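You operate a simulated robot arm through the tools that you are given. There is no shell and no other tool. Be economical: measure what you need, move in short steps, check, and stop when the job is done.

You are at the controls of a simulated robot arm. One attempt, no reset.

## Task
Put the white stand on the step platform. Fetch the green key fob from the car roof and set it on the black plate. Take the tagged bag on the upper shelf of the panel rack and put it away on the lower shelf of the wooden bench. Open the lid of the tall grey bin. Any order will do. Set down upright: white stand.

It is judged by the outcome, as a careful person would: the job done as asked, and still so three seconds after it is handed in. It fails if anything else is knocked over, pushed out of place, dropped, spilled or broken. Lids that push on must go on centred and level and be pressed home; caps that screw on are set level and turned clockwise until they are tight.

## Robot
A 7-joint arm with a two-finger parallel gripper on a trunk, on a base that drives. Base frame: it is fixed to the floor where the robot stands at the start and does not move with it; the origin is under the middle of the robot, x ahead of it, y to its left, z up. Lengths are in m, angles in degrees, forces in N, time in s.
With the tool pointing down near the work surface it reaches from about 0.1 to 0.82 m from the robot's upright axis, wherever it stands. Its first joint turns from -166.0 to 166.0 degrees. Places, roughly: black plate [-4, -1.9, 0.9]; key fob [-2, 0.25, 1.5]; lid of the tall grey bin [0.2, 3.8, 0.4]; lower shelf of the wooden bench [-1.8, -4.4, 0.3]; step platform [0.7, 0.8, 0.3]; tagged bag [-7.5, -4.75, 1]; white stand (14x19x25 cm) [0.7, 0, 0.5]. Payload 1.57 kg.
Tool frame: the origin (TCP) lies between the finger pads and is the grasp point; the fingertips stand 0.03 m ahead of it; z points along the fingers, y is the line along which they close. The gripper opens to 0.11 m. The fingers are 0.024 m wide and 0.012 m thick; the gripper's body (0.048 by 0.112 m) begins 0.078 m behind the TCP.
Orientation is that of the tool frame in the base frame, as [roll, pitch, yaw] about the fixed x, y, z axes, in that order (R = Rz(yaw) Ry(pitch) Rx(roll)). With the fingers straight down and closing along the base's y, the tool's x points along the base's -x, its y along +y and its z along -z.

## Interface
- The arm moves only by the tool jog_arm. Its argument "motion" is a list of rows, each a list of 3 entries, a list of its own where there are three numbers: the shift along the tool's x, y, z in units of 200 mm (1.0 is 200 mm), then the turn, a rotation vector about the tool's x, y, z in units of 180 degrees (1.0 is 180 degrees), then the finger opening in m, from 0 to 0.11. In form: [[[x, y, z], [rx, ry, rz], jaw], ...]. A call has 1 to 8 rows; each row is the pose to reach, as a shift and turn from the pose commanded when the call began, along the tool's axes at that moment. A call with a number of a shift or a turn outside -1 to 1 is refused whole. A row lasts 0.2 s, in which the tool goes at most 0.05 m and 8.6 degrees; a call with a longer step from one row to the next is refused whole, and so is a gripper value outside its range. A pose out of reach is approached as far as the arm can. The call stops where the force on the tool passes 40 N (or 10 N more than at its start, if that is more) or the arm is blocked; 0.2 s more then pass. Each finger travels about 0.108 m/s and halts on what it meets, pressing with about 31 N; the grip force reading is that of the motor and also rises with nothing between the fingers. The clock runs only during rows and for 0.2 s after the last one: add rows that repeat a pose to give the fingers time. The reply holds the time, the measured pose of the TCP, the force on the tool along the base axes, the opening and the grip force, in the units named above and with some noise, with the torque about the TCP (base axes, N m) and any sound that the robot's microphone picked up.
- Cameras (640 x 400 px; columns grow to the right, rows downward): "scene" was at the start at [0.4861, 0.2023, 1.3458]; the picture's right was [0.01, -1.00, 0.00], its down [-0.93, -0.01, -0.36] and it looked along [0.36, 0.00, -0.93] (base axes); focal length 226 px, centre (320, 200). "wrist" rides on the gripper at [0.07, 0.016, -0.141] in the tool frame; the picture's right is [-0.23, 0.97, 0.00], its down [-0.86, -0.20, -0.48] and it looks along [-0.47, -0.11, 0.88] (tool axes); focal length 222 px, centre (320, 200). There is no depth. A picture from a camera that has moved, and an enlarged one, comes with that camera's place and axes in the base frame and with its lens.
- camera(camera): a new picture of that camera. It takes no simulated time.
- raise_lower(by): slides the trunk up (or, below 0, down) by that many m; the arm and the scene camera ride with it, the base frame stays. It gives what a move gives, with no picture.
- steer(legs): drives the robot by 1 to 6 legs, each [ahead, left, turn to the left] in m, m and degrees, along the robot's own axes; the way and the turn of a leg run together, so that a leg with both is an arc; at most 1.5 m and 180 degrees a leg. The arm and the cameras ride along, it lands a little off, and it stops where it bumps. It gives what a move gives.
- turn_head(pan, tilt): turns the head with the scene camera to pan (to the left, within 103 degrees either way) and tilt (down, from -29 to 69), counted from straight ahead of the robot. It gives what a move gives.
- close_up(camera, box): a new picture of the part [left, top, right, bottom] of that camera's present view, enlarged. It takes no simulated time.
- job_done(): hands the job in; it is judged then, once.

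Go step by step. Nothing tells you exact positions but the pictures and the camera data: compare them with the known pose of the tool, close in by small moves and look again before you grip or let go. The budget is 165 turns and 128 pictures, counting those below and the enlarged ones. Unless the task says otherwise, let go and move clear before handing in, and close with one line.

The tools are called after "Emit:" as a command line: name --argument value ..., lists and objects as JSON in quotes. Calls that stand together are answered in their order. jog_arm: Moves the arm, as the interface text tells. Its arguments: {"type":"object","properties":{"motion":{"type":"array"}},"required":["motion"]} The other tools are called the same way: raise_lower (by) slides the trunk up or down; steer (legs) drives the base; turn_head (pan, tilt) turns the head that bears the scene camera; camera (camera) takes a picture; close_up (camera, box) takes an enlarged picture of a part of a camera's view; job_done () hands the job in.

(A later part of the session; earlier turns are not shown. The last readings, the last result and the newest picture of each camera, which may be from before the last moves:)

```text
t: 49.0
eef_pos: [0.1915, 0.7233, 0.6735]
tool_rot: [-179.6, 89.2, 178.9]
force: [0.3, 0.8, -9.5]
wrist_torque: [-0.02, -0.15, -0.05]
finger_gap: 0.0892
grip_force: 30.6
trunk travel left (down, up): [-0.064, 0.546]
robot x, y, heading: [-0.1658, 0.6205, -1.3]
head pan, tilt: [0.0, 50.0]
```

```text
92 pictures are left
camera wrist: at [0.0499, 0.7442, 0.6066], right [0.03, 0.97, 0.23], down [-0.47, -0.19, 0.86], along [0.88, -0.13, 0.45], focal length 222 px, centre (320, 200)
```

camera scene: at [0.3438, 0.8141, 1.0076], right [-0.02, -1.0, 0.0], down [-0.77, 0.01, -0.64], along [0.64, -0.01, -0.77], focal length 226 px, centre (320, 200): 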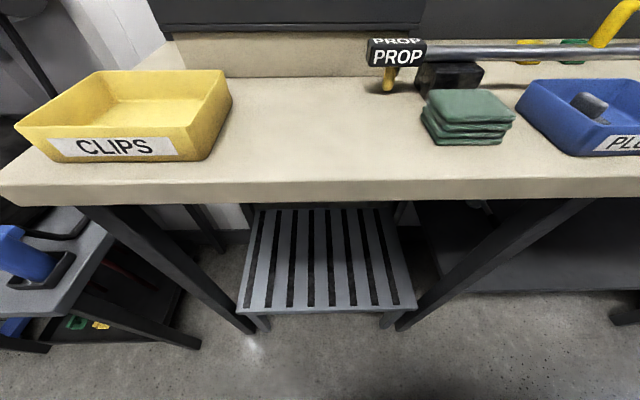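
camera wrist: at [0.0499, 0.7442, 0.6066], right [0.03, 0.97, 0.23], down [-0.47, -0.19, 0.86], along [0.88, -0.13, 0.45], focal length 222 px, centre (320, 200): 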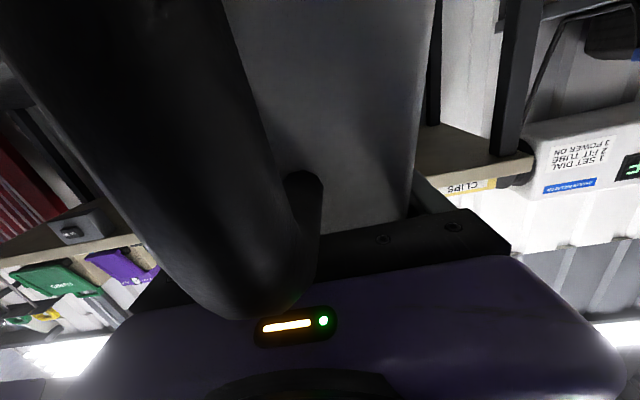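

The platform spans about x 0.51–0.89, y 0.54–1.05 at z≈0.31. I'll drive forward 0.1, lower and centre the stand at y≈0.79, then push it in under the bench.

Emit:
steer --legs '[[0.09, 0, 1.2]]'

Emit:
jog_arm --motion '[[[0.12, 0.09, 0], [0, 0, 0], 0.07], [[0.24, 0.18, 0], [0, 0, 0], 0.07], [[0.36, 0.27, 0], [0, 0, 0], 0.07], [[0.47, 0.33, 0], [0, 0, 0], 0.07]]'

Emit:
camera --camera "scene"

```text
t: 50.1
eef_pos: [0.2793, 0.7332, 0.6744]
tool_rot: [-179.7, 89.3, -179.8]
force: [0.0, 1.1, -9.5]
wrist_torque: [0.01, -0.13, 0.01]
finger_gap: 0.0893
grip_force: 31.2
trunk travel left (down, up): [-0.064, 0.546]
robot x, y, heading: [-0.0818, 0.6222, 0.2]
head pan, tilt: [0.0, 50.0]
```

```text
t: 51.1
eef_pos: [0.2772, 0.7986, 0.5801]
tool_rot: [-179.3, 89.2, -179.4]
force: [-0.7, 0.1, -8.2]
wrist_torque: [-0.01, -0.15, 0.02]
finger_gap: 0.0892
grip_force: 30.9
trunk travel left (down, up): [-0.064, 0.546]
robot x, y, heading: [-0.0806, 0.6209, 0.3]
head pan, tilt: [0.0, 50.0]
```

```text
91 pictures are left
camera scene: at [0.4288, 0.8264, 1.0077], right [0.01, -1.0, 0.0], down [-0.77, -0.01, -0.64], along [0.64, 0.0, -0.77], focal length 226 px, centre (320, 200)
```

scene: 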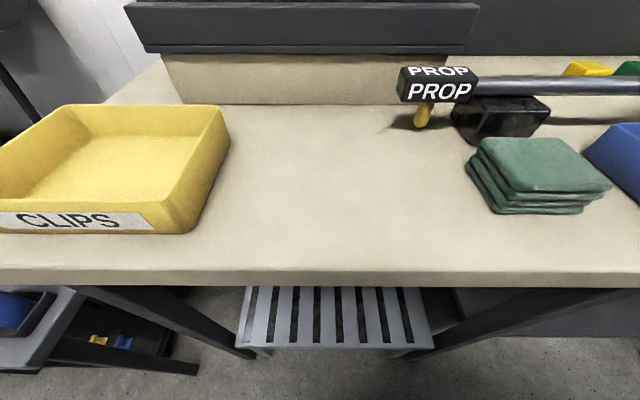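

Emit:
jog_arm --motion '[[[0, 0, 0.2], [0, 0, 0], 0.07], [[0, 0, 0.4], [0, 0, 0], 0.07], [[0, 0, 0.6], [0, 0, 0], 0.07], [[0, 0, 0.8], [0, 0, 0], 0.07], [[0, -0.03, 0.95], [0, 0, 0], 0.07]]'

Emit:
jog_arm --motion '[[[0, 0, 0.2], [0, 0, 0], 0.07], [[0, 0, 0.4], [0, 0, 0], 0.07], [[0, 0, 0.6], [0, 0, 0], 0.07], [[0, 0, 0.8], [0, 0, 0], 0.07], [[0, 0, 0.95], [0, 0, 0], 0.07]]'

Emit:
turn_head --pan 0 --tilt 69

Emit:
camera --camera "scene"

Emit:
camera --camera "wrist"

```text
t: 52.3
eef_pos: [0.4665, 0.7925, 0.5757]
tool_rot: [177.8, 89.2, 177.7]
force: [0.0, 0.5, -9.2]
wrist_torque: [0.0, -0.15, 0.04]
finger_gap: 0.0892
grip_force: 30.6
trunk travel left (down, up): [-0.064, 0.546]
robot x, y, heading: [-0.0771, 0.6231, 0.3]
head pan, tilt: [0.0, 50.0]
```

```text
t: 53.5
eef_pos: [0.6582, 0.7939, 0.5701]
tool_rot: [-177.1, 89.2, -177.3]
force: [-0.3, -0.7, -8.6]
wrist_torque: [0.02, -0.14, -0.04]
finger_gap: 0.089
grip_force: 31.0
trunk travel left (down, up): [-0.064, 0.546]
robot x, y, heading: [-0.076, 0.6226, 0.6]
head pan, tilt: [0.0, 50.0]
```

```text
t: 54.3
eef_pos: [0.6578, 0.7939, 0.5706]
tool_rot: [-179.2, 89.1, -179.2]
force: [-0.4, -0.7, -8.7]
wrist_torque: [-0.01, -0.12, -0.01]
finger_gap: 0.0891
grip_force: 30.9
trunk travel left (down, up): [-0.064, 0.546]
robot x, y, heading: [-0.0802, 0.6189, 0.3]
head pan, tilt: [0.0, 68.8]
```

```text
90 pictures are left
camera scene: at [0.4079, 0.8263, 0.9857], right [0.01, -1.0, 0.0], down [-0.93, -0.01, -0.36], along [0.36, 0.0, -0.93], focal length 226 px, centre (320, 200)
```

scene: 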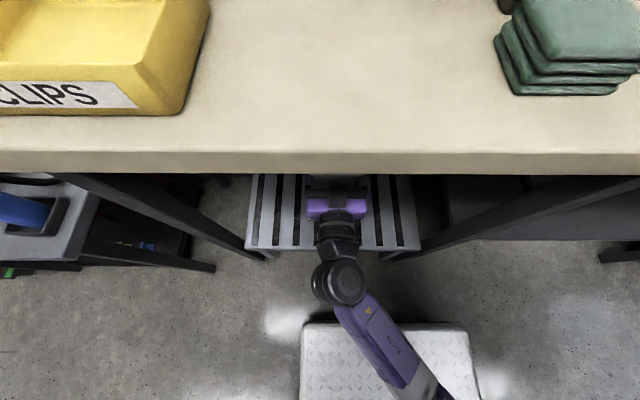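

```text
89 pictures are left
camera wrist: at [0.5152, 0.8109, 0.503], right [0.01, 0.97, 0.23], down [-0.47, -0.2, 0.86], along [0.88, -0.11, 0.45], focal length 222 px, centre (320, 200)
```

wrist: 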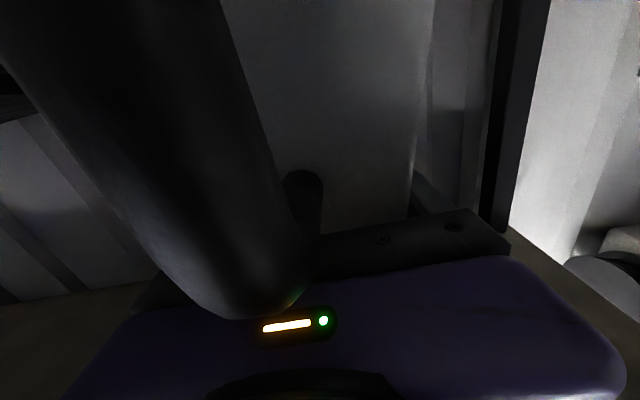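

The stand is over the platform, so I'll lower it in small steps and watch the force.

Emit:
jog_arm --motion '[[[0.06, 0, 0], [0, 0, 0], 0.07], [[0.12, 0, 0], [0, 0, 0], 0.07], [[0.17, 0, 0], [0, 0, 0], 0.07], [[0.2, 0, 0], [0, 0, 0], 0.07]]'

Emit:
jog_arm --motion '[[[0.02, 0, 0], [0, 0, 0], 0.07], [[0.035, 0, 0], [0, 0, 0], 0.07]]'

```text
t: 55.3
eef_pos: [0.6565, 0.7922, 0.5349]
tool_rot: [-178.1, 89.4, -178.2]
force: [-1.0, 0.6, 1.2]
wrist_torque: [-0.4, 0.87, -0.14]
finger_gap: 0.0893
grip_force: 31.3
trunk travel left (down, up): [-0.064, 0.546]
robot x, y, heading: [-0.0765, 0.6199, 0.4]
head pan, tilt: [0.0, 68.8]
```

```text
t: 55.9
eef_pos: [0.658, 0.7924, 0.534]
tool_rot: [141.8, 89.8, 141.7]
force: [-2.5, 2.6, 32.8]
wrist_torque: [0.08, 0.26, -0.52]
finger_gap: 0.0894
grip_force: 31.5
trunk travel left (down, up): [-0.064, 0.546]
robot x, y, heading: [-0.0755, 0.6196, 0.5]
head pan, tilt: [0.0, 68.8]
```

Contact: the stand rests on the platform at about z=0.33. I'll ease the pressure and open.

Emit:
jog_arm --motion '[[[-0.03, 0, 0], [0, 0, 0], 0.07], [[-0.03, 0, 0], [0, 0, 0], 0.095], [[-0.03, 0, 0], [0, 0, 0], 0.11], [[-0.03, 0, 0], [0, 0, 0], 0.11]]'

Emit:
jog_arm --motion '[[[0, 0, -0.15], [0, 0, 0], 0.11], [[0, 0, -0.3], [0, 0, 0], 0.11], [[0, 0, -0.5], [0, 0, 0], 0.11], [[0, 0, -0.75], [0, 0, 0], 0.11], [[0, 0, -1.0], [0, 0, 0], 0.11]]'

Emit:
camera --camera "wrist"

```text
t: 56.9
eef_pos: [0.6577, 0.7928, 0.5342]
tool_rot: [-178.5, 89.2, -178.7]
force: [0.1, 0.1, -0.2]
wrist_torque: [-0.01, 0.0, 0.01]
finger_gap: 0.1099
grip_force: 0.1
trunk travel left (down, up): [-0.064, 0.546]
robot x, y, heading: [-0.0751, 0.6214, 0.7]
head pan, tilt: [0.0, 68.8]
```

```text
t: 58.1
eef_pos: [0.4571, 0.7886, 0.5394]
tool_rot: [177.8, 89.3, 177.6]
force: [0.2, -0.2, 0.0]
wrist_torque: [0.02, 0.0, 0.0]
finger_gap: 0.1097
grip_force: 0.0
trunk travel left (down, up): [-0.064, 0.546]
robot x, y, heading: [-0.0744, 0.6239, 0.4]
head pan, tilt: [0.0, 68.8]
```

```text
88 pictures are left
camera wrist: at [0.3149, 0.8054, 0.4718], right [0.01, 0.97, 0.23], down [-0.47, -0.2, 0.86], along [0.88, -0.11, 0.46], focal length 222 px, centre (320, 200)
```

wrist: 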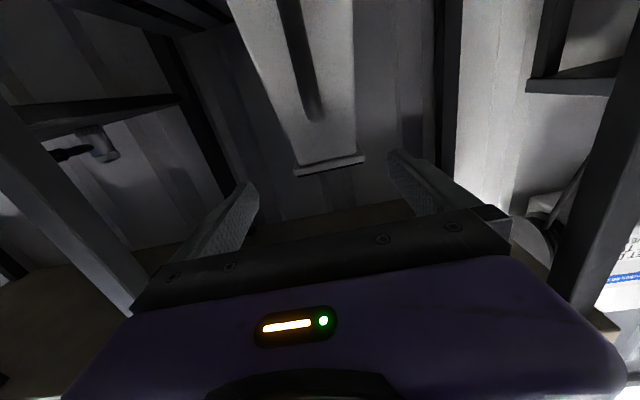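

The stand is upright on the platform. Next is the bin: I'll tuck the arm, raise the trunk and drive left along the aisle.

Emit:
jog_arm --motion '[[[0, 0, -0.25], [0, 0, 0], 0.11], [[-0.1, 0, -0.5], [0, 0, 0], 0.11], [[-0.2, 0, -0.75], [0, 0, 0], 0.11], [[-0.3, -0.2, -0.9], [0, 0, 0], 0.11]]'

Emit:
steer --legs '[[-0.08, 0, 0], [0, 0.6, 0]]'

Emit:
raise_lower --by 0.3

Emit:
turn_head --pan 80 --tilt 30

Emit:
camera --camera "scene"

```text
refused: row 2 steps farther than a row can; nothing moved
```

```text
t: 62.2
eef_pos: [0.3772, 1.3987, 0.5395]
tool_rot: [-179.6, 89.2, 179.9]
force: [-0.4, -0.3, -0.5]
wrist_torque: [-0.01, 0.0, 0.0]
finger_gap: 0.1098
grip_force: 0.0
trunk travel left (down, up): [-0.064, 0.546]
robot x, y, heading: [-0.1605, 1.2332, 0.2]
head pan, tilt: [0.0, 68.8]
```

```text
t: 65.2
eef_pos: [0.377, 1.3985, 0.8383]
tool_rot: [-179.4, 89.3, -179.8]
force: [0.4, -0.3, -0.6]
wrist_torque: [-0.01, -0.01, -0.04]
finger_gap: 0.11
grip_force: 0.2
trunk travel left (down, up): [-0.364, 0.246]
robot x, y, heading: [-0.1589, 1.2357, -0.2]
head pan, tilt: [0.0, 68.8]
```

```text
t: 66.8
eef_pos: [0.3767, 1.3977, 0.8389]
tool_rot: [-179.4, 89.3, -179.9]
force: [0.6, -0.8, 0.0]
wrist_torque: [-0.02, -0.01, -0.02]
finger_gap: 0.11
grip_force: 0.0
trunk travel left (down, up): [-0.364, 0.246]
robot x, y, heading: [-0.1576, 1.2347, 0.1]
head pan, tilt: [80.0, 30.0]
```

```text
87 pictures are left
camera scene: at [0.2876, 1.525, 1.3373], right [0.98, -0.17, 0.0], down [-0.09, -0.49, -0.87], along [0.15, 0.85, -0.5], focal length 226 px, centre (320, 200)
```

scene: 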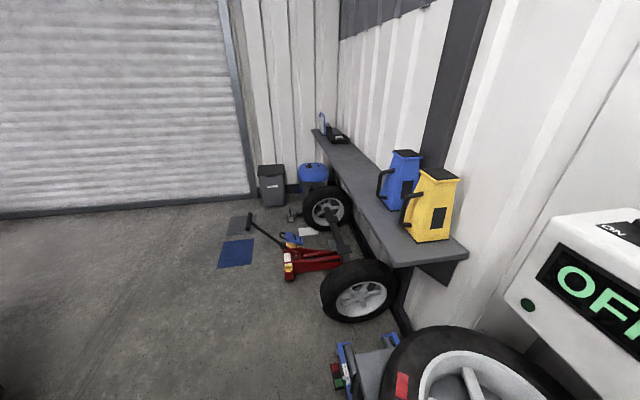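

The bin is at about (0.18,3.75), with a floor jack, its handle and mats in front of it. I'll tuck the arm and look for the car's rear end before moving over.

Emit:
jog_arm --motion '[[[0, 0, -0.24], [0, 0, 0], 0.11], [[0, 0, -0.48], [0, 0, 0], 0.11], [[0, -0.1, -0.7], [0, 0, 0], 0.11], [[0, -0.3, -0.8], [0, 0, 0], 0.11]]'

Emit:
turn_head --pan 103 --tilt 40

Emit:
camera --camera "scene"

```text
t: 67.8
eef_pos: [0.2193, 1.3404, 0.8418]
tool_rot: [179.1, 89.3, 178.6]
force: [0.4, 0.6, 0.0]
wrist_torque: [0.0, 0.02, -0.05]
finger_gap: 0.1099
grip_force: 0.1
trunk travel left (down, up): [-0.364, 0.246]
robot x, y, heading: [-0.1602, 1.2331, 0.2]
head pan, tilt: [80.0, 30.0]
```

```text
t: 68.7
eef_pos: [0.22, 1.3391, 0.8417]
tool_rot: [-179.5, 89.2, 179.9]
force: [0.1, 0.5, -0.1]
wrist_torque: [-0.01, -0.02, 0.02]
finger_gap: 0.1099
grip_force: 0.0
trunk travel left (down, up): [-0.364, 0.246]
robot x, y, heading: [-0.1573, 1.2347, -0.2]
head pan, tilt: [103.0, 40.0]
```

```text
86 pictures are left
camera scene: at [0.2528, 1.5188, 1.322], right [0.97, 0.22, 0.0], down [0.14, -0.63, -0.77], along [-0.17, 0.75, -0.64], focal length 226 px, centre (320, 200)
```

scene: 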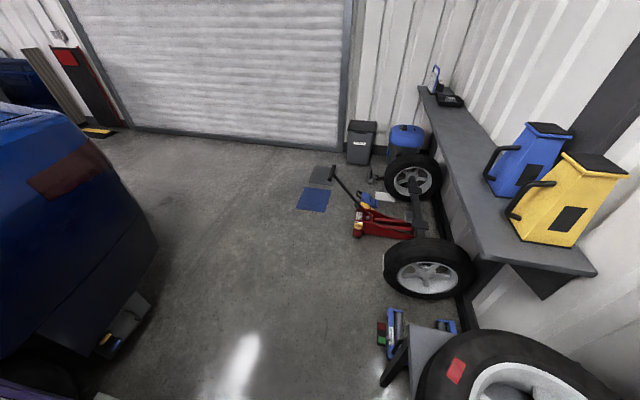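

Emit:
steer --legs '[[0, 0.95, 0]]'

Emit:
camera --camera "scene"

```text
t: 73.6
eef_pos: [0.1863, 2.2994, 0.8424]
tool_rot: [-179.5, 89.3, -176.8]
force: [0.7, 0.1, 0.0]
wrist_torque: [0.0, -0.03, 0.01]
finger_gap: 0.1099
grip_force: 0.1
trunk travel left (down, up): [-0.364, 0.246]
robot x, y, heading: [-0.1822, 2.1723, 3.2]
head pan, tilt: [103.0, 40.0]
```

```text
85 pictures are left
camera scene: at [0.2103, 2.4798, 1.3219], right [0.96, 0.28, 0.0], down [0.18, -0.62, -0.77], along [-0.21, 0.74, -0.64], focal length 226 px, centre (320, 200)
```

scene: 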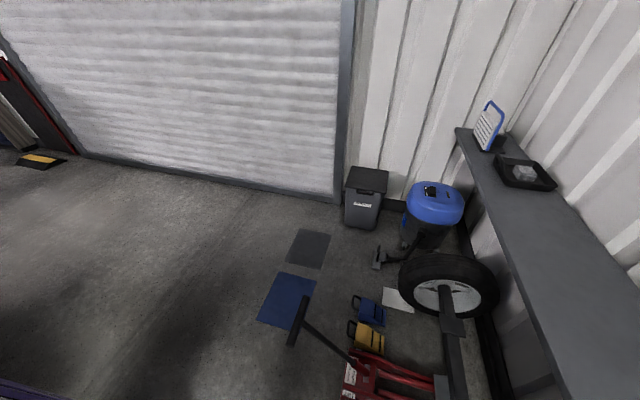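

Emit:
close_up --camera "scene" --box '[310, 140, 430, 250]'

```text
3.64 times, centred on (370, 195) of scene
camera zoom: at [0.2103, 2.4798, 1.3219], right [0.96, 0.28, 0.0], down [0.18, -0.62, -0.77], along [-0.21, 0.74, -0.64], focal length 823 px, centre (138, 218)
```

zoom: 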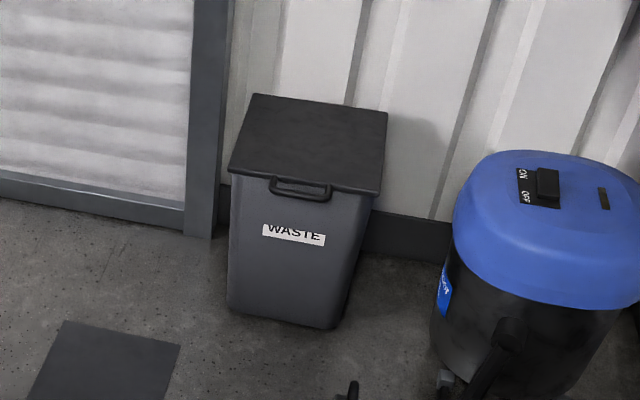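

The bin's lid is hinged at the back, with its front edge at y≈3.70, z≈0.42 and a loop handle at x≈0.11–0.22. I'll come in from the -x side, avoiding the mats and jack, and use the closed fingers as a rod under the handle to swing it up.

Emit:
steer --legs '[[0, 0.2, -3.2], [-0.3, 0.22, 0]]'

Emit:
turn_head --pan 95 --tilt 40

Emit:
camera --camera "scene"

```text
t: 77.1
eef_pos: [-0.0993, 2.6907, 0.8427]
tool_rot: [-179.3, 89.3, 179.1]
force: [0.3, 0.0, 0.3]
wrist_torque: [0.0, -0.01, -0.02]
finger_gap: 0.1101
grip_force: 0.0
trunk travel left (down, up): [-0.364, 0.246]
robot x, y, heading: [-0.4774, 2.59, -0.9]
head pan, tilt: [103.0, 40.0]
```

```text
t: 77.8
eef_pos: [-0.0994, 2.6903, 0.8426]
tool_rot: [-179.6, 89.3, 179.1]
force: [-0.2, 0.3, 0.4]
wrist_torque: [-0.02, 0.02, -0.01]
finger_gap: 0.1101
grip_force: 0.1
trunk travel left (down, up): [-0.364, 0.246]
robot x, y, heading: [-0.4791, 2.5918, -0.8]
head pan, tilt: [95.0, 40.0]
```

```text
83 pictures are left
camera scene: at [-0.0512, 2.8709, 1.3219], right [1.0, 0.07, 0.0], down [0.05, -0.64, -0.77], along [-0.05, 0.76, -0.64], focal length 226 px, centre (320, 200)
```

scene: 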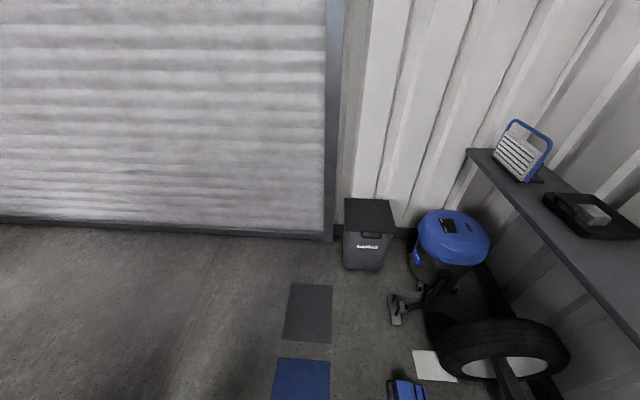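

Emit:
steer --legs '[[-0.14, 0.98, 0.8]]'

Emit:
turn_head --pan -5 --tilt 60

Emit:
camera --camera "scene"

```text
t: 83.0
eef_pos: [-0.2195, 3.6876, 0.8422]
tool_rot: [-179.4, 89.4, 179.0]
force: [0.1, 0.1, 0.9]
wrist_torque: [-0.02, -0.03, 0.02]
finger_gap: 0.11
grip_force: 0.1
trunk travel left (down, up): [-0.364, 0.246]
robot x, y, heading: [-0.601, 3.5937, -0.9]
head pan, tilt: [95.0, 40.0]
```

```text
t: 84.7
eef_pos: [-0.2187, 3.6888, 0.8431]
tool_rot: [-179.4, 89.3, 179.0]
force: [0.0, -0.4, -0.1]
wrist_torque: [-0.01, -0.01, 0.0]
finger_gap: 0.11
grip_force: 0.1
trunk travel left (down, up): [-0.364, 0.246]
robot x, y, heading: [-0.5979, 3.5906, -1.2]
head pan, tilt: [-5.0, 60.0]
```

```text
82 pictures are left
camera scene: at [-0.0987, 3.7764, 1.2952], right [-0.11, -0.99, 0.0], down [-0.86, 0.09, -0.5], along [0.5, -0.05, -0.87], focal length 226 px, centre (320, 200)
```

scene: 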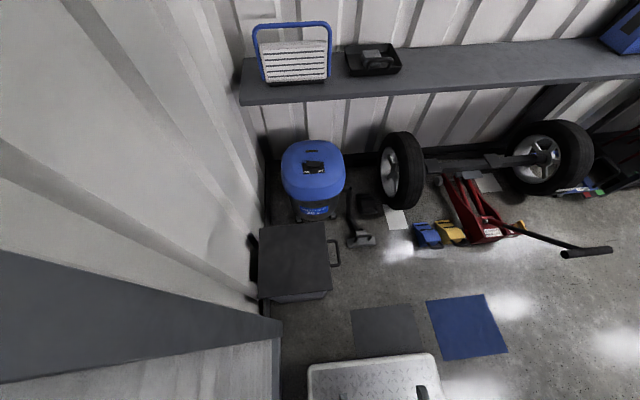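

Seen from above, the handle bar is at about y=3.67, x 0.11–0.21, and the hinge at y≈3.99. I'll roll the tool so its thin side faces the wall and close the fingers to form a rod.

Emit:
jog_arm --motion '[[[0, 0, 0], [0, 0, -0.047], 0.05], [[0, 0, 0], [0, 0, -0.094], 0.0], [[0, 0, 0], [0, 0, -0.141], 0.0], [[0, 0, 0], [0, 0, -0.188], 0.0], [[0, 0, 0], [0, 0, -0.235], 0.0], [[0, 0, 0], [0, 0, -0.282], 0.0], [[0, 0, 0], [0, 0, -0.329], 0.0], [[0, 0, 0], [0, 0, -0.376], 0.0]]'

Emit:
jog_arm --motion '[[[0, 0, 0], [0, 0, -0.047], 0.0], [[0, 0, 0], [0, 0, -0.094], 0.0], [[0, 0, 0], [0, 0, -0.124], 0.0]]'

Emit:
raise_lower --by -0.3

Emit:
camera --camera "scene"

```text
t: 86.5
eef_pos: [-0.2211, 3.6889, 0.8415]
tool_rot: [-90.8, 22.0, -91.9]
force: [-0.5, -0.1, 0.4]
wrist_torque: [0.0, 0.0, -0.03]
finger_gap: 0.0
grip_force: 21.8
trunk travel left (down, up): [-0.364, 0.246]
robot x, y, heading: [-0.5961, 3.5918, -1.0]
head pan, tilt: [-5.0, 60.0]
```

```text
t: 87.3
eef_pos: [-0.2211, 3.6874, 0.8415]
tool_rot: [-90.7, -0.2, -91.7]
force: [0.4, 0.5, -0.3]
wrist_torque: [0.0, 0.0, 0.02]
finger_gap: 0.0001
grip_force: 21.2
trunk travel left (down, up): [-0.364, 0.246]
robot x, y, heading: [-0.5996, 3.5904, -1.0]
head pan, tilt: [-5.0, 60.0]
```

```text
t: 90.3
eef_pos: [-0.2192, 3.6869, 0.5425]
tool_rot: [-90.7, 0.0, -91.6]
force: [0.2, 0.0, -0.9]
wrist_torque: [-0.03, -0.01, 0.02]
finger_gap: 0.0
grip_force: 21.1
trunk travel left (down, up): [-0.064, 0.546]
robot x, y, heading: [-0.5999, 3.5903, -1.1]
head pan, tilt: [-5.0, 60.0]
```

```text
81 pictures are left
camera scene: at [-0.0987, 3.7764, 0.9952], right [-0.11, -0.99, 0.0], down [-0.86, 0.09, -0.5], along [0.5, -0.05, -0.87], focal length 226 px, centre (320, 200)
```

scene: 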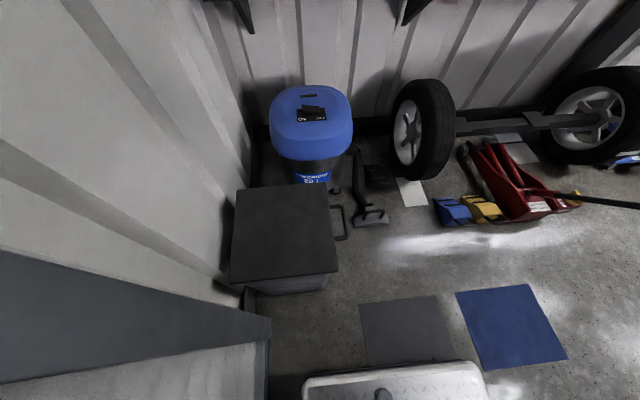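

Emit:
close_up --camera "scene" --box '[220, 170, 380, 300]'

Emit:
camera --camera "wrist"

```text
3.08 times, centred on (300, 235) of scene
camera zoom: at [-0.0987, 3.7764, 0.9952], right [-0.11, -0.99, 0.0], down [-0.86, 0.09, -0.5], along [0.5, -0.05, -0.87], focal length 697 px, centre (382, 92)
```

zoom: 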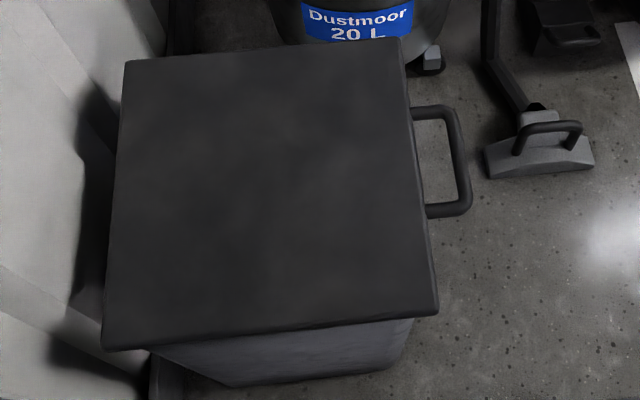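

```text
79 pictures are left
camera wrist: at [-0.3639, 3.6222, 0.5279], right [-0.01, 0.23, -0.97], down [-0.45, 0.87, 0.21], along [0.89, 0.44, 0.1], focal length 222 px, centre (320, 200)
```

wrist: 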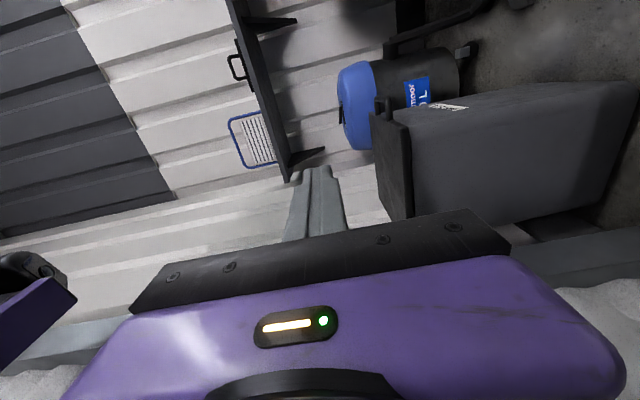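

Emit:
close_up --camera "wrist" --box '[330, 60, 490, 160]'

```text
4.00 times, centred on (410, 110) of wrist
camera zoom: at [-0.3639, 3.6222, 0.5279], right [-0.01, 0.23, -0.97], down [-0.45, 0.87, 0.21], along [0.89, 0.44, 0.1], focal length 888 px, centre (-40, 560)
```

zoom: 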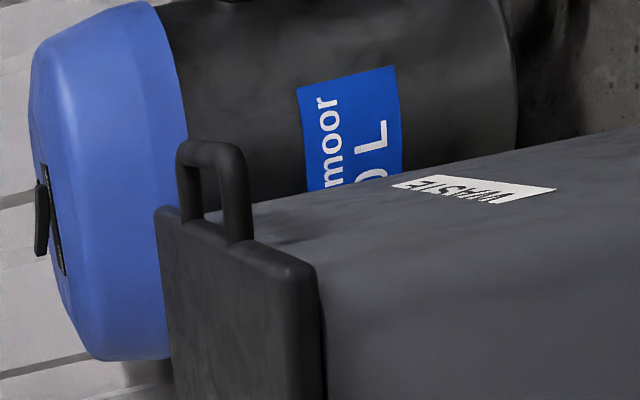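

The handle is at z≈0.40 and the lid rim at about 0.395–0.415. I'll drop the rod to z≈0.365 and slide it in under the handle at y≈3.69.

Emit:
jog_arm --motion '[[[0, 0.2, 0], [0, 0, 0], 0.0], [[0, 0.4, 0], [0, 0, 0], 0.0], [[0, 0.6, 0], [0, 0, 0], 0.0], [[0, 0.8, 0], [0, 0, 0], 0.0], [[0, 0.88, 0], [0, 0, 0], 0.0]]'

Emit:
jog_arm --motion '[[[0, 0, 0.2], [0, 0, 0], 0.0], [[0, 0, 0.4], [0, 0, 0], 0.0], [[-0.03, 0, 0.6], [0, 0, 0], 0.0], [[-0.05, 0, 0.8], [0, 0, 0], 0.0], [[-0.06, 0, 0.95], [0, 0, 0], 0.0]]'

Emit:
camera --camera "scene"

Emit:
camera --camera "wrist"

```text
t: 91.5
eef_pos: [-0.2225, 3.6896, 0.3662]
tool_rot: [-90.7, -0.1, -91.9]
force: [-0.4, 0.6, -0.4]
wrist_torque: [-0.03, 0.03, -0.01]
finger_gap: 0.0
grip_force: 21.6
trunk travel left (down, up): [-0.064, 0.546]
robot x, y, heading: [-0.5988, 3.5906, -1.1]
head pan, tilt: [-5.0, 60.0]
```

```text
t: 92.7
eef_pos: [-0.0342, 3.6942, 0.3637]
tool_rot: [-90.7, 0.0, -91.7]
force: [-0.5, -0.1, -0.2]
wrist_torque: [-0.02, 0.01, -0.01]
finger_gap: 0.0001
grip_force: 21.8
trunk travel left (down, up): [-0.064, 0.546]
robot x, y, heading: [-0.5975, 3.5914, -1.2]
head pan, tilt: [-5.0, 60.0]
```

```text
77 pictures are left
camera scene: at [-0.0987, 3.7764, 0.9952], right [-0.11, -0.99, 0.0], down [-0.86, 0.09, -0.5], along [0.5, -0.05, -0.87], focal length 226 px, centre (320, 200)
```

scene: 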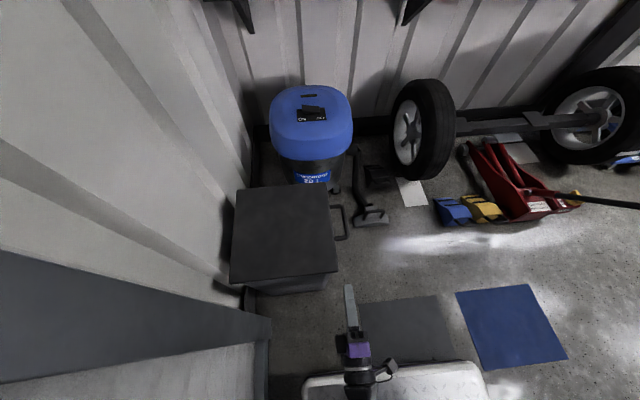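

```text
76 pictures are left
camera wrist: at [-0.1785, 3.627, 0.3498], right [-0.01, 0.23, -0.97], down [-0.45, 0.87, 0.21], along [0.89, 0.44, 0.1], focal length 222 px, centre (320, 200)
```

wrist: 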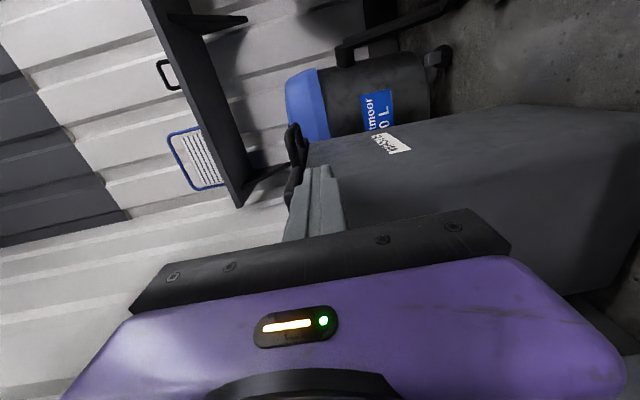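

Emit:
jog_arm --motion '[[[0.01, 0, 0.15], [0, 0, 0], 0.0], [[0.02, 0, 0.3], [0, 0, 0], 0.0], [[0.02, 0, 0.45], [0, 0, 0], 0.0], [[0.01, 0, 0.6], [0, 0, 0], 0.0], [[0, 0, 0.75], [0, 0, 0], 0.0]]'

Emit:
camera --camera "scene"

Emit:
camera --camera "wrist"

```text
t: 93.9
eef_pos: [0.0985, 3.686, 0.3626]
tool_rot: [-90.6, -0.1, -91.5]
force: [-11.8, -0.8, 6.1]
wrist_torque: [0.27, -0.02, 0.46]
finger_gap: 0.0
grip_force: 21.1
trunk travel left (down, up): [-0.064, 0.546]
robot x, y, heading: [-0.5992, 3.589, -1.0]
head pan, tilt: [-5.0, 60.0]
stopped in row 5: the force on the tool passed its limit at 110 N (the readings are from after the stop); the commanded pose is now the measured one
```

```text
75 pictures are left
camera scene: at [-0.0992, 3.7763, 0.9954], right [-0.11, -0.99, 0.0], down [-0.86, 0.09, -0.5], along [0.5, -0.05, -0.87], focal length 226 px, centre (320, 200)
```

scene: 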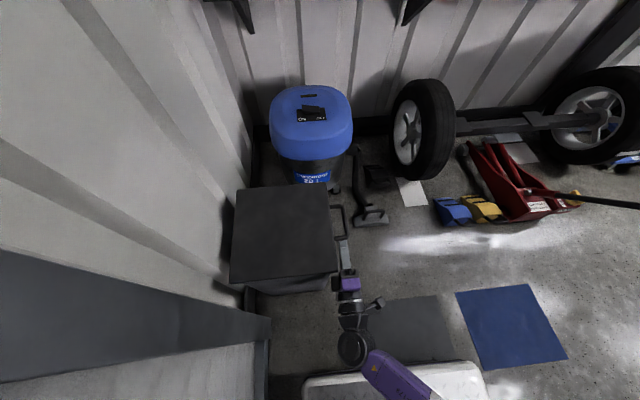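

```text
74 pictures are left
camera wrist: at [-0.045, 3.6201, 0.3483], right [0.0, 0.23, -0.97], down [-0.45, 0.87, 0.2], along [0.89, 0.44, 0.1], focal length 222 px, centre (320, 200)
```

wrist: 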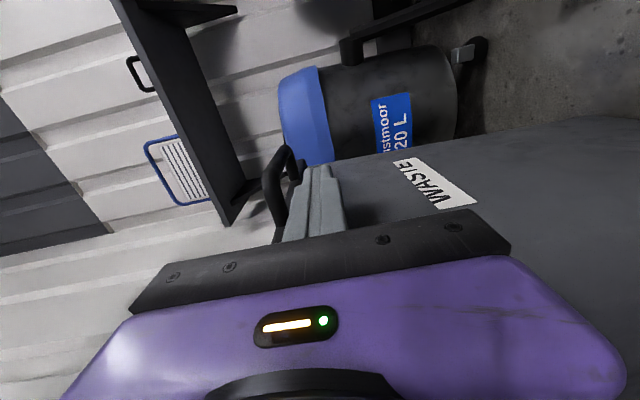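

The palm nudged the lid's corner but the bin doesn't look moved, and the fingertips are under the handle. I'll back off slightly and lift.

Emit:
jog_arm --motion '[[[0.03, 0, -0.025], [0, 0, 0], 0.0], [[0.055, 0, -0.025], [0, 0, 0], 0.0], [[0.055, -0.1, -0.025], [0, 0, 0], 0.0], [[0.055, -0.2, -0.025], [0, 0, 0], 0.0], [[0.055, -0.3, -0.025], [0, 0, 0], 0.0], [[0.04, -0.42, -0.025], [0, 0, 0], 0.0], [[0.02, -0.54, -0.025], [0, 0, 0], 0.0]]'

Emit:
camera --camera "scene"

Emit:
camera --camera "wrist"

```text
t: 95.5
eef_pos: [0.0965, 3.6831, 0.4711]
tool_rot: [-90.7, 0.0, -91.5]
force: [0.4, 0.2, -1.5]
wrist_torque: [-0.04, 0.03, 0.0]
finger_gap: 0.0001
grip_force: 21.7
trunk travel left (down, up): [-0.064, 0.546]
robot x, y, heading: [-0.5982, 3.5914, -1.1]
head pan, tilt: [-5.0, 60.0]
```

```text
73 pictures are left
camera scene: at [-0.0988, 3.7764, 0.9951], right [-0.11, -0.99, 0.0], down [-0.86, 0.09, -0.5], along [0.5, -0.05, -0.87], focal length 226 px, centre (320, 200)
```

scene: 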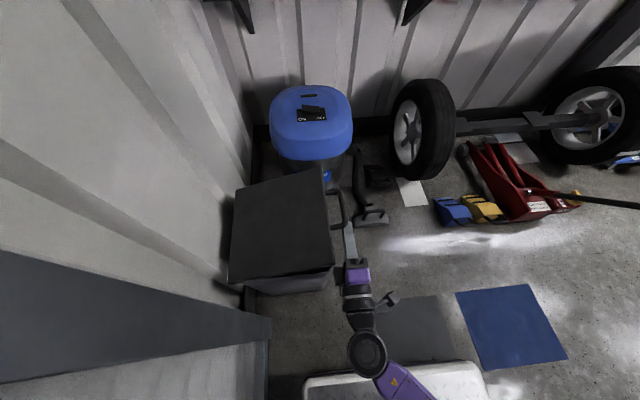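

```text
72 pictures are left
camera wrist: at [-0.0472, 3.6185, 0.4568], right [-0.01, 0.23, -0.97], down [-0.45, 0.87, 0.2], along [0.89, 0.44, 0.1], focal length 222 px, centre (320, 200)
```

wrist: 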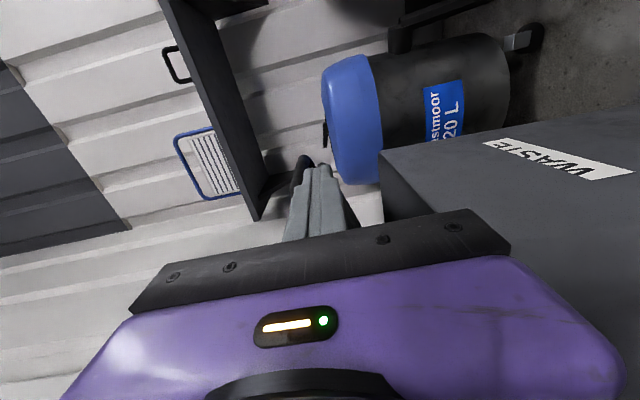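

The lid is lifting on the rod but only the tips engage. I'll yaw the tool about 20° so the tips reach deeper while the palm stays clear.

Emit:
jog_arm --motion '[[[0, 0, 0.03], [0, -0.04, 0], 0.0], [[0, 0, 0.06], [0, -0.08, 0], 0.0], [[0.02, 0, 0.1], [0, -0.111, 0], 0.0], [[0.02, -0.05, 0.12], [0, -0.111, 0], 0.0]]'

Emit:
camera --camera "scene"

```text
t: 96.5
eef_pos: [0.1199, 3.6799, 0.4798]
tool_rot: [-90.6, 0.2, -71.5]
force: [-0.3, 1.8, -1.9]
wrist_torque: [0.01, 0.04, 0.0]
finger_gap: 0.0
grip_force: 20.6
trunk travel left (down, up): [-0.064, 0.546]
robot x, y, heading: [-0.6011, 3.59, -1.1]
head pan, tilt: [-5.0, 60.0]
```

```text
71 pictures are left
camera scene: at [-0.0988, 3.7764, 0.9952], right [-0.11, -0.99, 0.0], down [-0.86, 0.09, -0.5], along [0.5, -0.05, -0.87], focal length 226 px, centre (320, 200)
```

scene: 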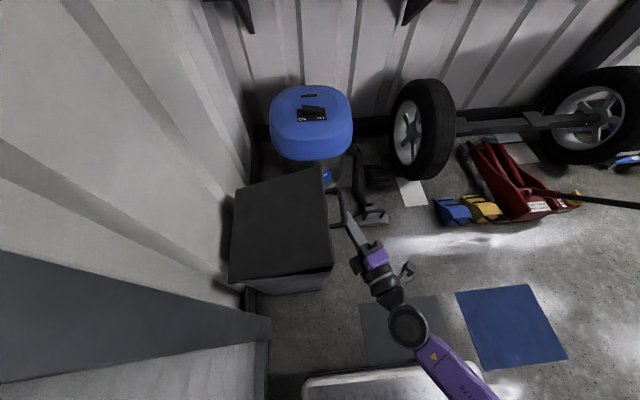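

Emit:
jog_arm --motion '[[[-0.071, -0.2, 0.024], [0, 0, 0], 0.0], [[-0.19, -0.35, 0.063], [0, 0, 0], 0.0], [[-0.308, -0.475, 0.103], [0, 0, 0], 0.0], [[-0.451, -0.625, 0.15], [0, 0, 0], 0.0], [[-0.617, -0.75, 0.205], [0, 0, 0], 0.0]]'

Emit:
camera --camera "scene"

Emit:
camera --camera "wrist"

```text
t: 97.7
eef_pos: [0.1213, 3.81, 0.6296]
tool_rot: [-90.7, 0.1, -71.6]
force: [-0.1, -1.6, -0.4]
wrist_torque: [0.04, -0.01, -0.03]
finger_gap: 0.0
grip_force: 21.2
trunk travel left (down, up): [-0.064, 0.546]
robot x, y, heading: [-0.6, 3.5906, -1.2]
head pan, tilt: [-5.0, 60.0]
```

```text
70 pictures are left
camera scene: at [-0.0988, 3.7761, 0.9952], right [-0.11, -0.99, 0.0], down [-0.86, 0.09, -0.5], along [0.5, -0.05, -0.87], focal length 226 px, centre (320, 200)
```

scene: 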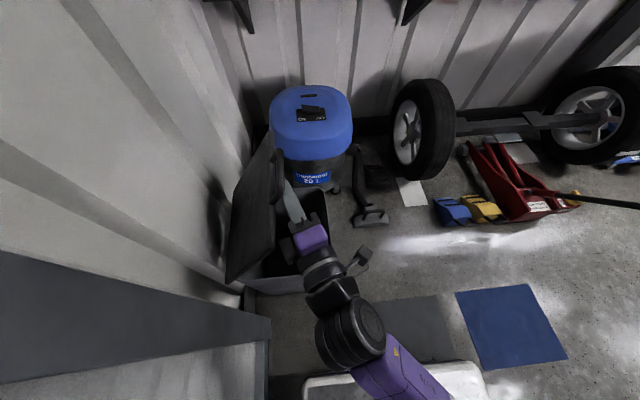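

```text
69 pictures are left
camera wrist: at [0.0087, 3.6995, 0.6161], right [-0.08, 0.21, -0.97], down [-0.72, 0.66, 0.21], along [0.69, 0.72, 0.1], focal length 222 px, centre (320, 200)
```

wrist: 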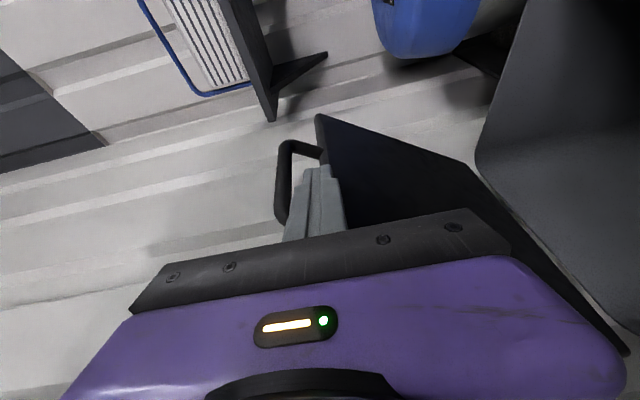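

The lid is at about 65°. Continue pushing it back past vertical.

Emit:
jog_arm --motion '[[[-0.14, -0.05, 0.047], [0, 0, 0], 0.0], [[-0.28, -0.08, 0.095], [0, 0, 0], 0.0], [[-0.42, -0.08, 0.14], [0, 0, 0], 0.0], [[-0.55, -0.05, 0.18], [0, 0, 0], 0.0], [[-0.66, 0, 0.22], [0, 0, 0], 0.0]]'

Emit:
camera --camera "scene"

Emit:
camera --camera "wrist"

```text
t: 98.3
eef_pos: [0.123, 3.862, 0.6542]
tool_rot: [-89.4, 0.4, -71.5]
force: [-0.2, 0.9, 0.5]
wrist_torque: [-0.01, 0.0, -0.04]
finger_gap: 0.0
grip_force: 21.8
trunk travel left (down, up): [-0.064, 0.546]
robot x, y, heading: [-0.6019, 3.5895, -1.3]
head pan, tilt: [-5.0, 60.0]
stopped in row 3: the force on the tool passed its limit at 44 N (the readings are from after the stop); the commanded pose is now the measured one
```

```text
68 pictures are left
camera scene: at [-0.0989, 3.7762, 0.9948], right [-0.11, -0.99, 0.0], down [-0.86, 0.09, -0.5], along [0.5, -0.05, -0.87], focal length 226 px, centre (320, 200)
```

scene: 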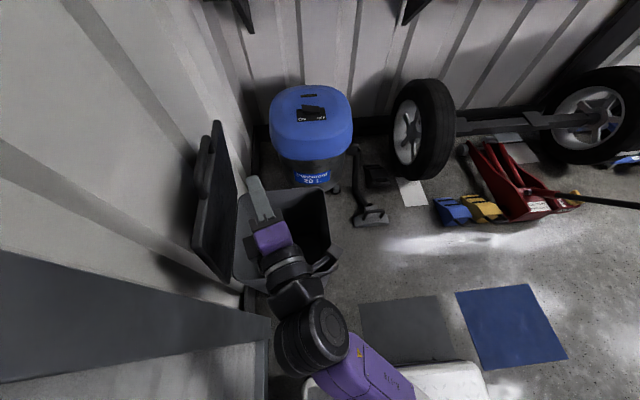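

```text
67 pictures are left
camera wrist: at [0.0106, 3.7518, 0.6349], right [-0.07, 0.22, -0.97], down [-0.73, 0.66, 0.2], along [0.68, 0.72, 0.12], focal length 222 px, centre (320, 200)
```

wrist: 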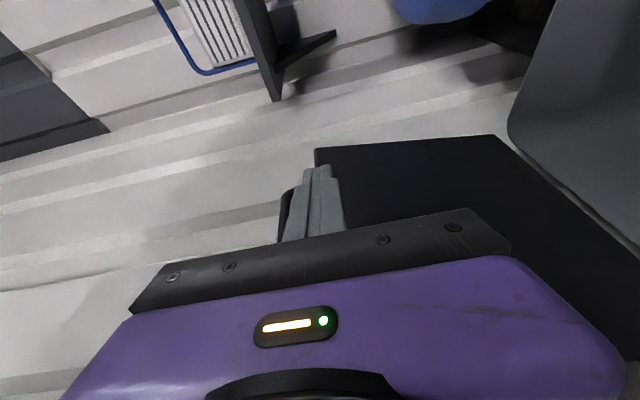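

The lid is past vertical and resting open. I'll withdraw along the tool axis and check that it stays.

Emit:
jog_arm --motion '[[[0.1, 0, -0.1], [0, 0, 0], 0.0], [[0.2, 0, -0.3], [0, 0, 0], 0.0], [[0.2, 0, -0.54], [0, 0, 0], 0.0], [[0.2, 0, -0.78], [0, 0, 0], 0.0], [[0.2, 0, -1.0], [0, 0, 0], 0.0]]'

Emit:
camera --camera "scene"

```text
t: 99.5
eef_pos: [-0.0531, 3.7663, 0.6308]
tool_rot: [-89.3, 0.6, -71.7]
force: [0.2, -0.5, 0.0]
wrist_torque: [0.0, 0.02, 0.0]
finger_gap: 0.0
grip_force: 21.7
out of reach, approached as far as the arm can: row 4, 5
trunk travel left (down, up): [-0.064, 0.546]
robot x, y, heading: [-0.5977, 3.5922, -1.3]
head pan, tilt: [-5.0, 60.0]
```

```text
66 pictures are left
camera scene: at [-0.0988, 3.7762, 0.9951], right [-0.11, -0.99, 0.0], down [-0.86, 0.09, -0.5], along [0.5, -0.05, -0.87], focal length 226 px, centre (320, 200)
```

scene: 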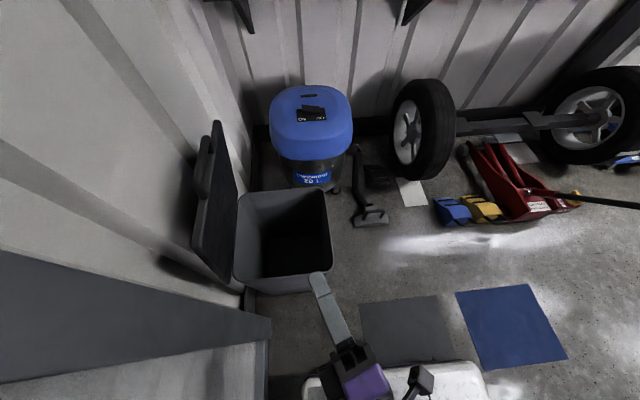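

The bin lid is open and stays so. Next is the key fob on the car roof: I'll move into open floor, raise the trunk and look around.

Emit:
steer --legs '[[-0.5, -0.4, 0]]'

Emit:
raise_lower --by 0.45

Emit:
turn_head --pan -100 --tilt 25

Emit:
camera --camera "scene"

Emit:
turn_head --pan 103 --tilt 25

Emit:
camera --camera "scene"

```text
t: 103.1
eef_pos: [-0.5731, 3.378, 0.6305]
tool_rot: [-89.3, 0.3, -70.5]
force: [-0.1, 0.2, 0.4]
wrist_torque: [-0.01, -0.02, 0.01]
finger_gap: 0.0
grip_force: 21.9
trunk travel left (down, up): [-0.064, 0.546]
robot x, y, heading: [-1.1156, 3.1951, 0.1]
head pan, tilt: [-5.0, 60.0]
```

```text
refused: 0.45 is not a number from -0.4 to 0.4
```

```text
t: 104.8
eef_pos: [-0.5732, 3.3791, 0.6305]
tool_rot: [-89.3, 0.4, -70.6]
force: [-0.3, -0.9, -1.1]
wrist_torque: [-0.02, 0.02, -0.01]
finger_gap: 0.0002
grip_force: 20.9
trunk travel left (down, up): [-0.064, 0.546]
robot x, y, heading: [-1.1126, 3.1884, 0.2]
head pan, tilt: [-100.0, 25.0]
```

```text
65 pictures are left
camera scene: at [-0.7019, 3.3028, 1.0452], right [-0.98, 0.17, 0.0], down [0.07, 0.42, -0.91], along [-0.16, -0.89, -0.42], focal length 226 px, centre (320, 200)
```

scene: 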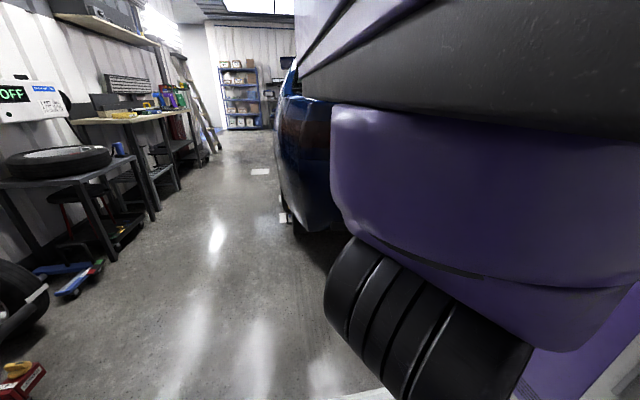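

```text
t: 107.8
eef_pos: [-0.5737, 3.3783, 0.6302]
tool_rot: [-89.3, 0.4, -70.4]
force: [0.7, -0.7, -0.3]
wrist_torque: [0.03, -0.01, 0.01]
finger_gap: 0.0
grip_force: 21.4
trunk travel left (down, up): [-0.064, 0.546]
robot x, y, heading: [-1.1156, 3.1921, -0.0]
head pan, tilt: [103.0, 25.0]
```

```text
64 pictures are left
camera scene: at [-0.7065, 3.4833, 1.0453], right [0.97, 0.22, 0.0], down [0.09, -0.41, -0.91], along [-0.2, 0.88, -0.42], focal length 226 px, centre (320, 200)
```

scene: 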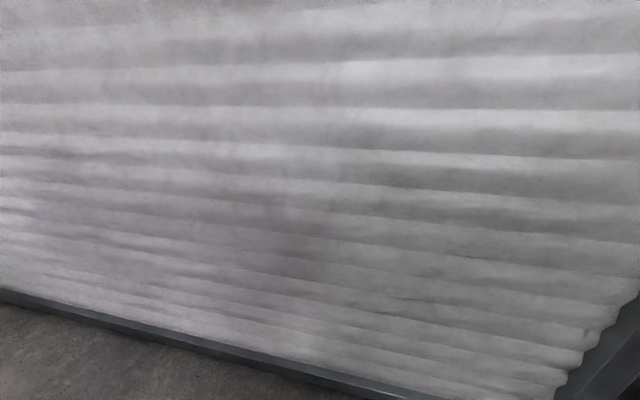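

Emit:
raise_lower --by 0.4

Emit:
steer --legs '[[0, 0, 90], [0, 0, 85]]'

Emit:
turn_head --pan 10 --tilt 25

Emit:
camera --camera "scene"

```text
t: 111.6
eef_pos: [-0.5728, 3.3789, 1.0296]
tool_rot: [-89.4, 0.3, -70.5]
force: [0.4, 0.1, 0.2]
wrist_torque: [0.03, -0.01, 0.02]
finger_gap: 0.0
grip_force: 21.7
trunk travel left (down, up): [-0.464, 0.146]
robot x, y, heading: [-1.1172, 3.1921, 0.1]
head pan, tilt: [103.0, 25.0]
```

```text
t: 119.2
eef_pos: [-1.6846, 3.1102, 1.0295]
tool_rot: [-89.3, 0.4, 98.8]
force: [-0.7, -0.1, 0.1]
wrist_torque: [-0.03, -0.03, 0.02]
finger_gap: 0.0001
grip_force: 21.0
trunk travel left (down, up): [-0.464, 0.146]
robot x, y, heading: [-1.1136, 3.1957, 169.4]
head pan, tilt: [103.0, 25.0]
```

```text
t: 120.9
eef_pos: [-1.6847, 3.109, 1.0305]
tool_rot: [-89.3, 0.4, 98.8]
force: [0.8, 0.4, 0.0]
wrist_torque: [0.0, -0.01, -0.01]
finger_gap: 0.0
grip_force: 21.3
trunk travel left (down, up): [-0.464, 0.146]
robot x, y, heading: [-1.1161, 3.1911, 168.8]
head pan, tilt: [10.0, 25.0]
```

```text
63 pictures are left
camera scene: at [-1.662, 3.0783, 1.4453], right [0.01, 1.0, 0.0], down [0.42, -0.01, -0.91], along [-0.91, 0.01, -0.42], focal length 226 px, centre (320, 200)
```

scene: 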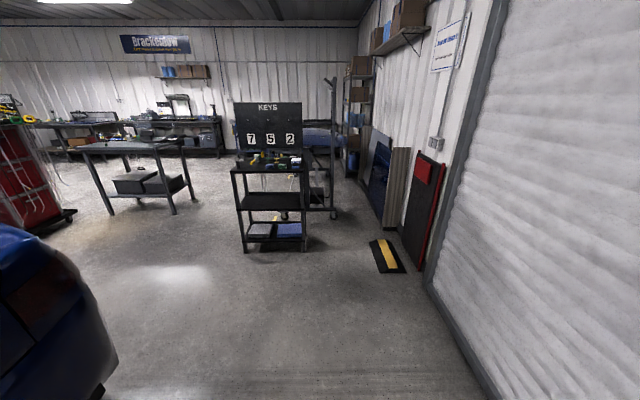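

Emit:
jog_arm --motion '[[[0, 0, 0], [0, 0, 0.047], 0.05], [[0, 0, 0], [0, 0, 0.094], 0.11], [[0, 0, 0], [0, 0, 0.141], 0.11], [[0, 0, 0], [0, 0, 0.188], 0.11], [[0, 0, 0], [0, 0, 0.235], 0.11], [[0, 0, 0], [0, 0, 0.282], 0.11], [[0, 0, 0], [0, 0, 0.329], 0.11], [[0, 0, 0], [0, 0, 0.376], 0.11]]'

Emit:
jog_arm --motion '[[[0, 0, -0.1], [0, 0, 0.047], 0.11], [[0, 0, -0.2], [0, 0, 0.094], 0.11], [[0, 0, -0.3], [0, 0, 0.124], 0.11]]'

Emit:
steer --legs '[[1.0, 0, 11], [0.8, -0.1, 0]]'

Emit:
turn_head --pan 80 --tilt 25

Emit:
camera --camera "scene"

```text
t: 122.7
eef_pos: [-1.6847, 3.1102, 1.0283]
tool_rot: [-88.2, 68.2, 100.6]
force: [0.4, -0.4, -0.1]
wrist_torque: [0.01, 0.03, 0.0]
finger_gap: 0.1099
grip_force: 0.0
trunk travel left (down, up): [-0.464, 0.146]
robot x, y, heading: [-1.1143, 3.1903, 169.3]
head pan, tilt: [10.0, 25.0]
```

```text
t: 123.5
eef_pos: [-1.6249, 3.1183, 1.0277]
tool_rot: [29.9, 89.1, -141.4]
force: [-0.1, 0.0, 0.2]
wrist_torque: [-0.01, 0.0, 0.0]
finger_gap: 0.11
grip_force: 0.0
trunk travel left (down, up): [-0.464, 0.146]
robot x, y, heading: [-1.1151, 3.1954, 169.3]
head pan, tilt: [10.0, 25.0]
```

```text
t: 132.3
eef_pos: [-3.3347, 3.2866, 1.0286]
tool_rot: [27.2, 89.1, -136.2]
force: [0.5, 0.6, 0.3]
wrist_torque: [0.0, 0.02, 0.0]
finger_gap: 0.1101
grip_force: 0.1
trunk travel left (down, up): [-0.464, 0.146]
robot x, y, heading: [-2.8394, 3.4295, 177.4]
head pan, tilt: [10.0, 25.0]
stopped in leg 2: the robot was blocked; the commanded pose is now the measured one
```

```text
t: 133.7
eef_pos: [-3.3349, 3.2857, 1.0282]
tool_rot: [26.3, 89.1, -136.9]
force: [0.1, 0.3, 0.6]
wrist_torque: [0.01, -0.05, 0.02]
finger_gap: 0.11
grip_force: 0.1
trunk travel left (down, up): [-0.464, 0.146]
robot x, y, heading: [-2.8397, 3.4305, 177.2]
head pan, tilt: [80.0, 25.0]
```

```text
62 pictures are left
camera scene: at [-3.2943, 3.1626, 1.4453], right [-0.97, 0.22, 0.0], down [0.09, 0.41, -0.91], along [-0.2, -0.88, -0.42], focal length 226 px, centre (320, 200)
```

scene: 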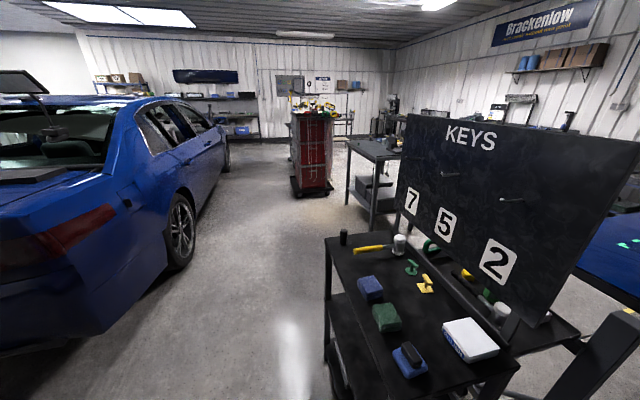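

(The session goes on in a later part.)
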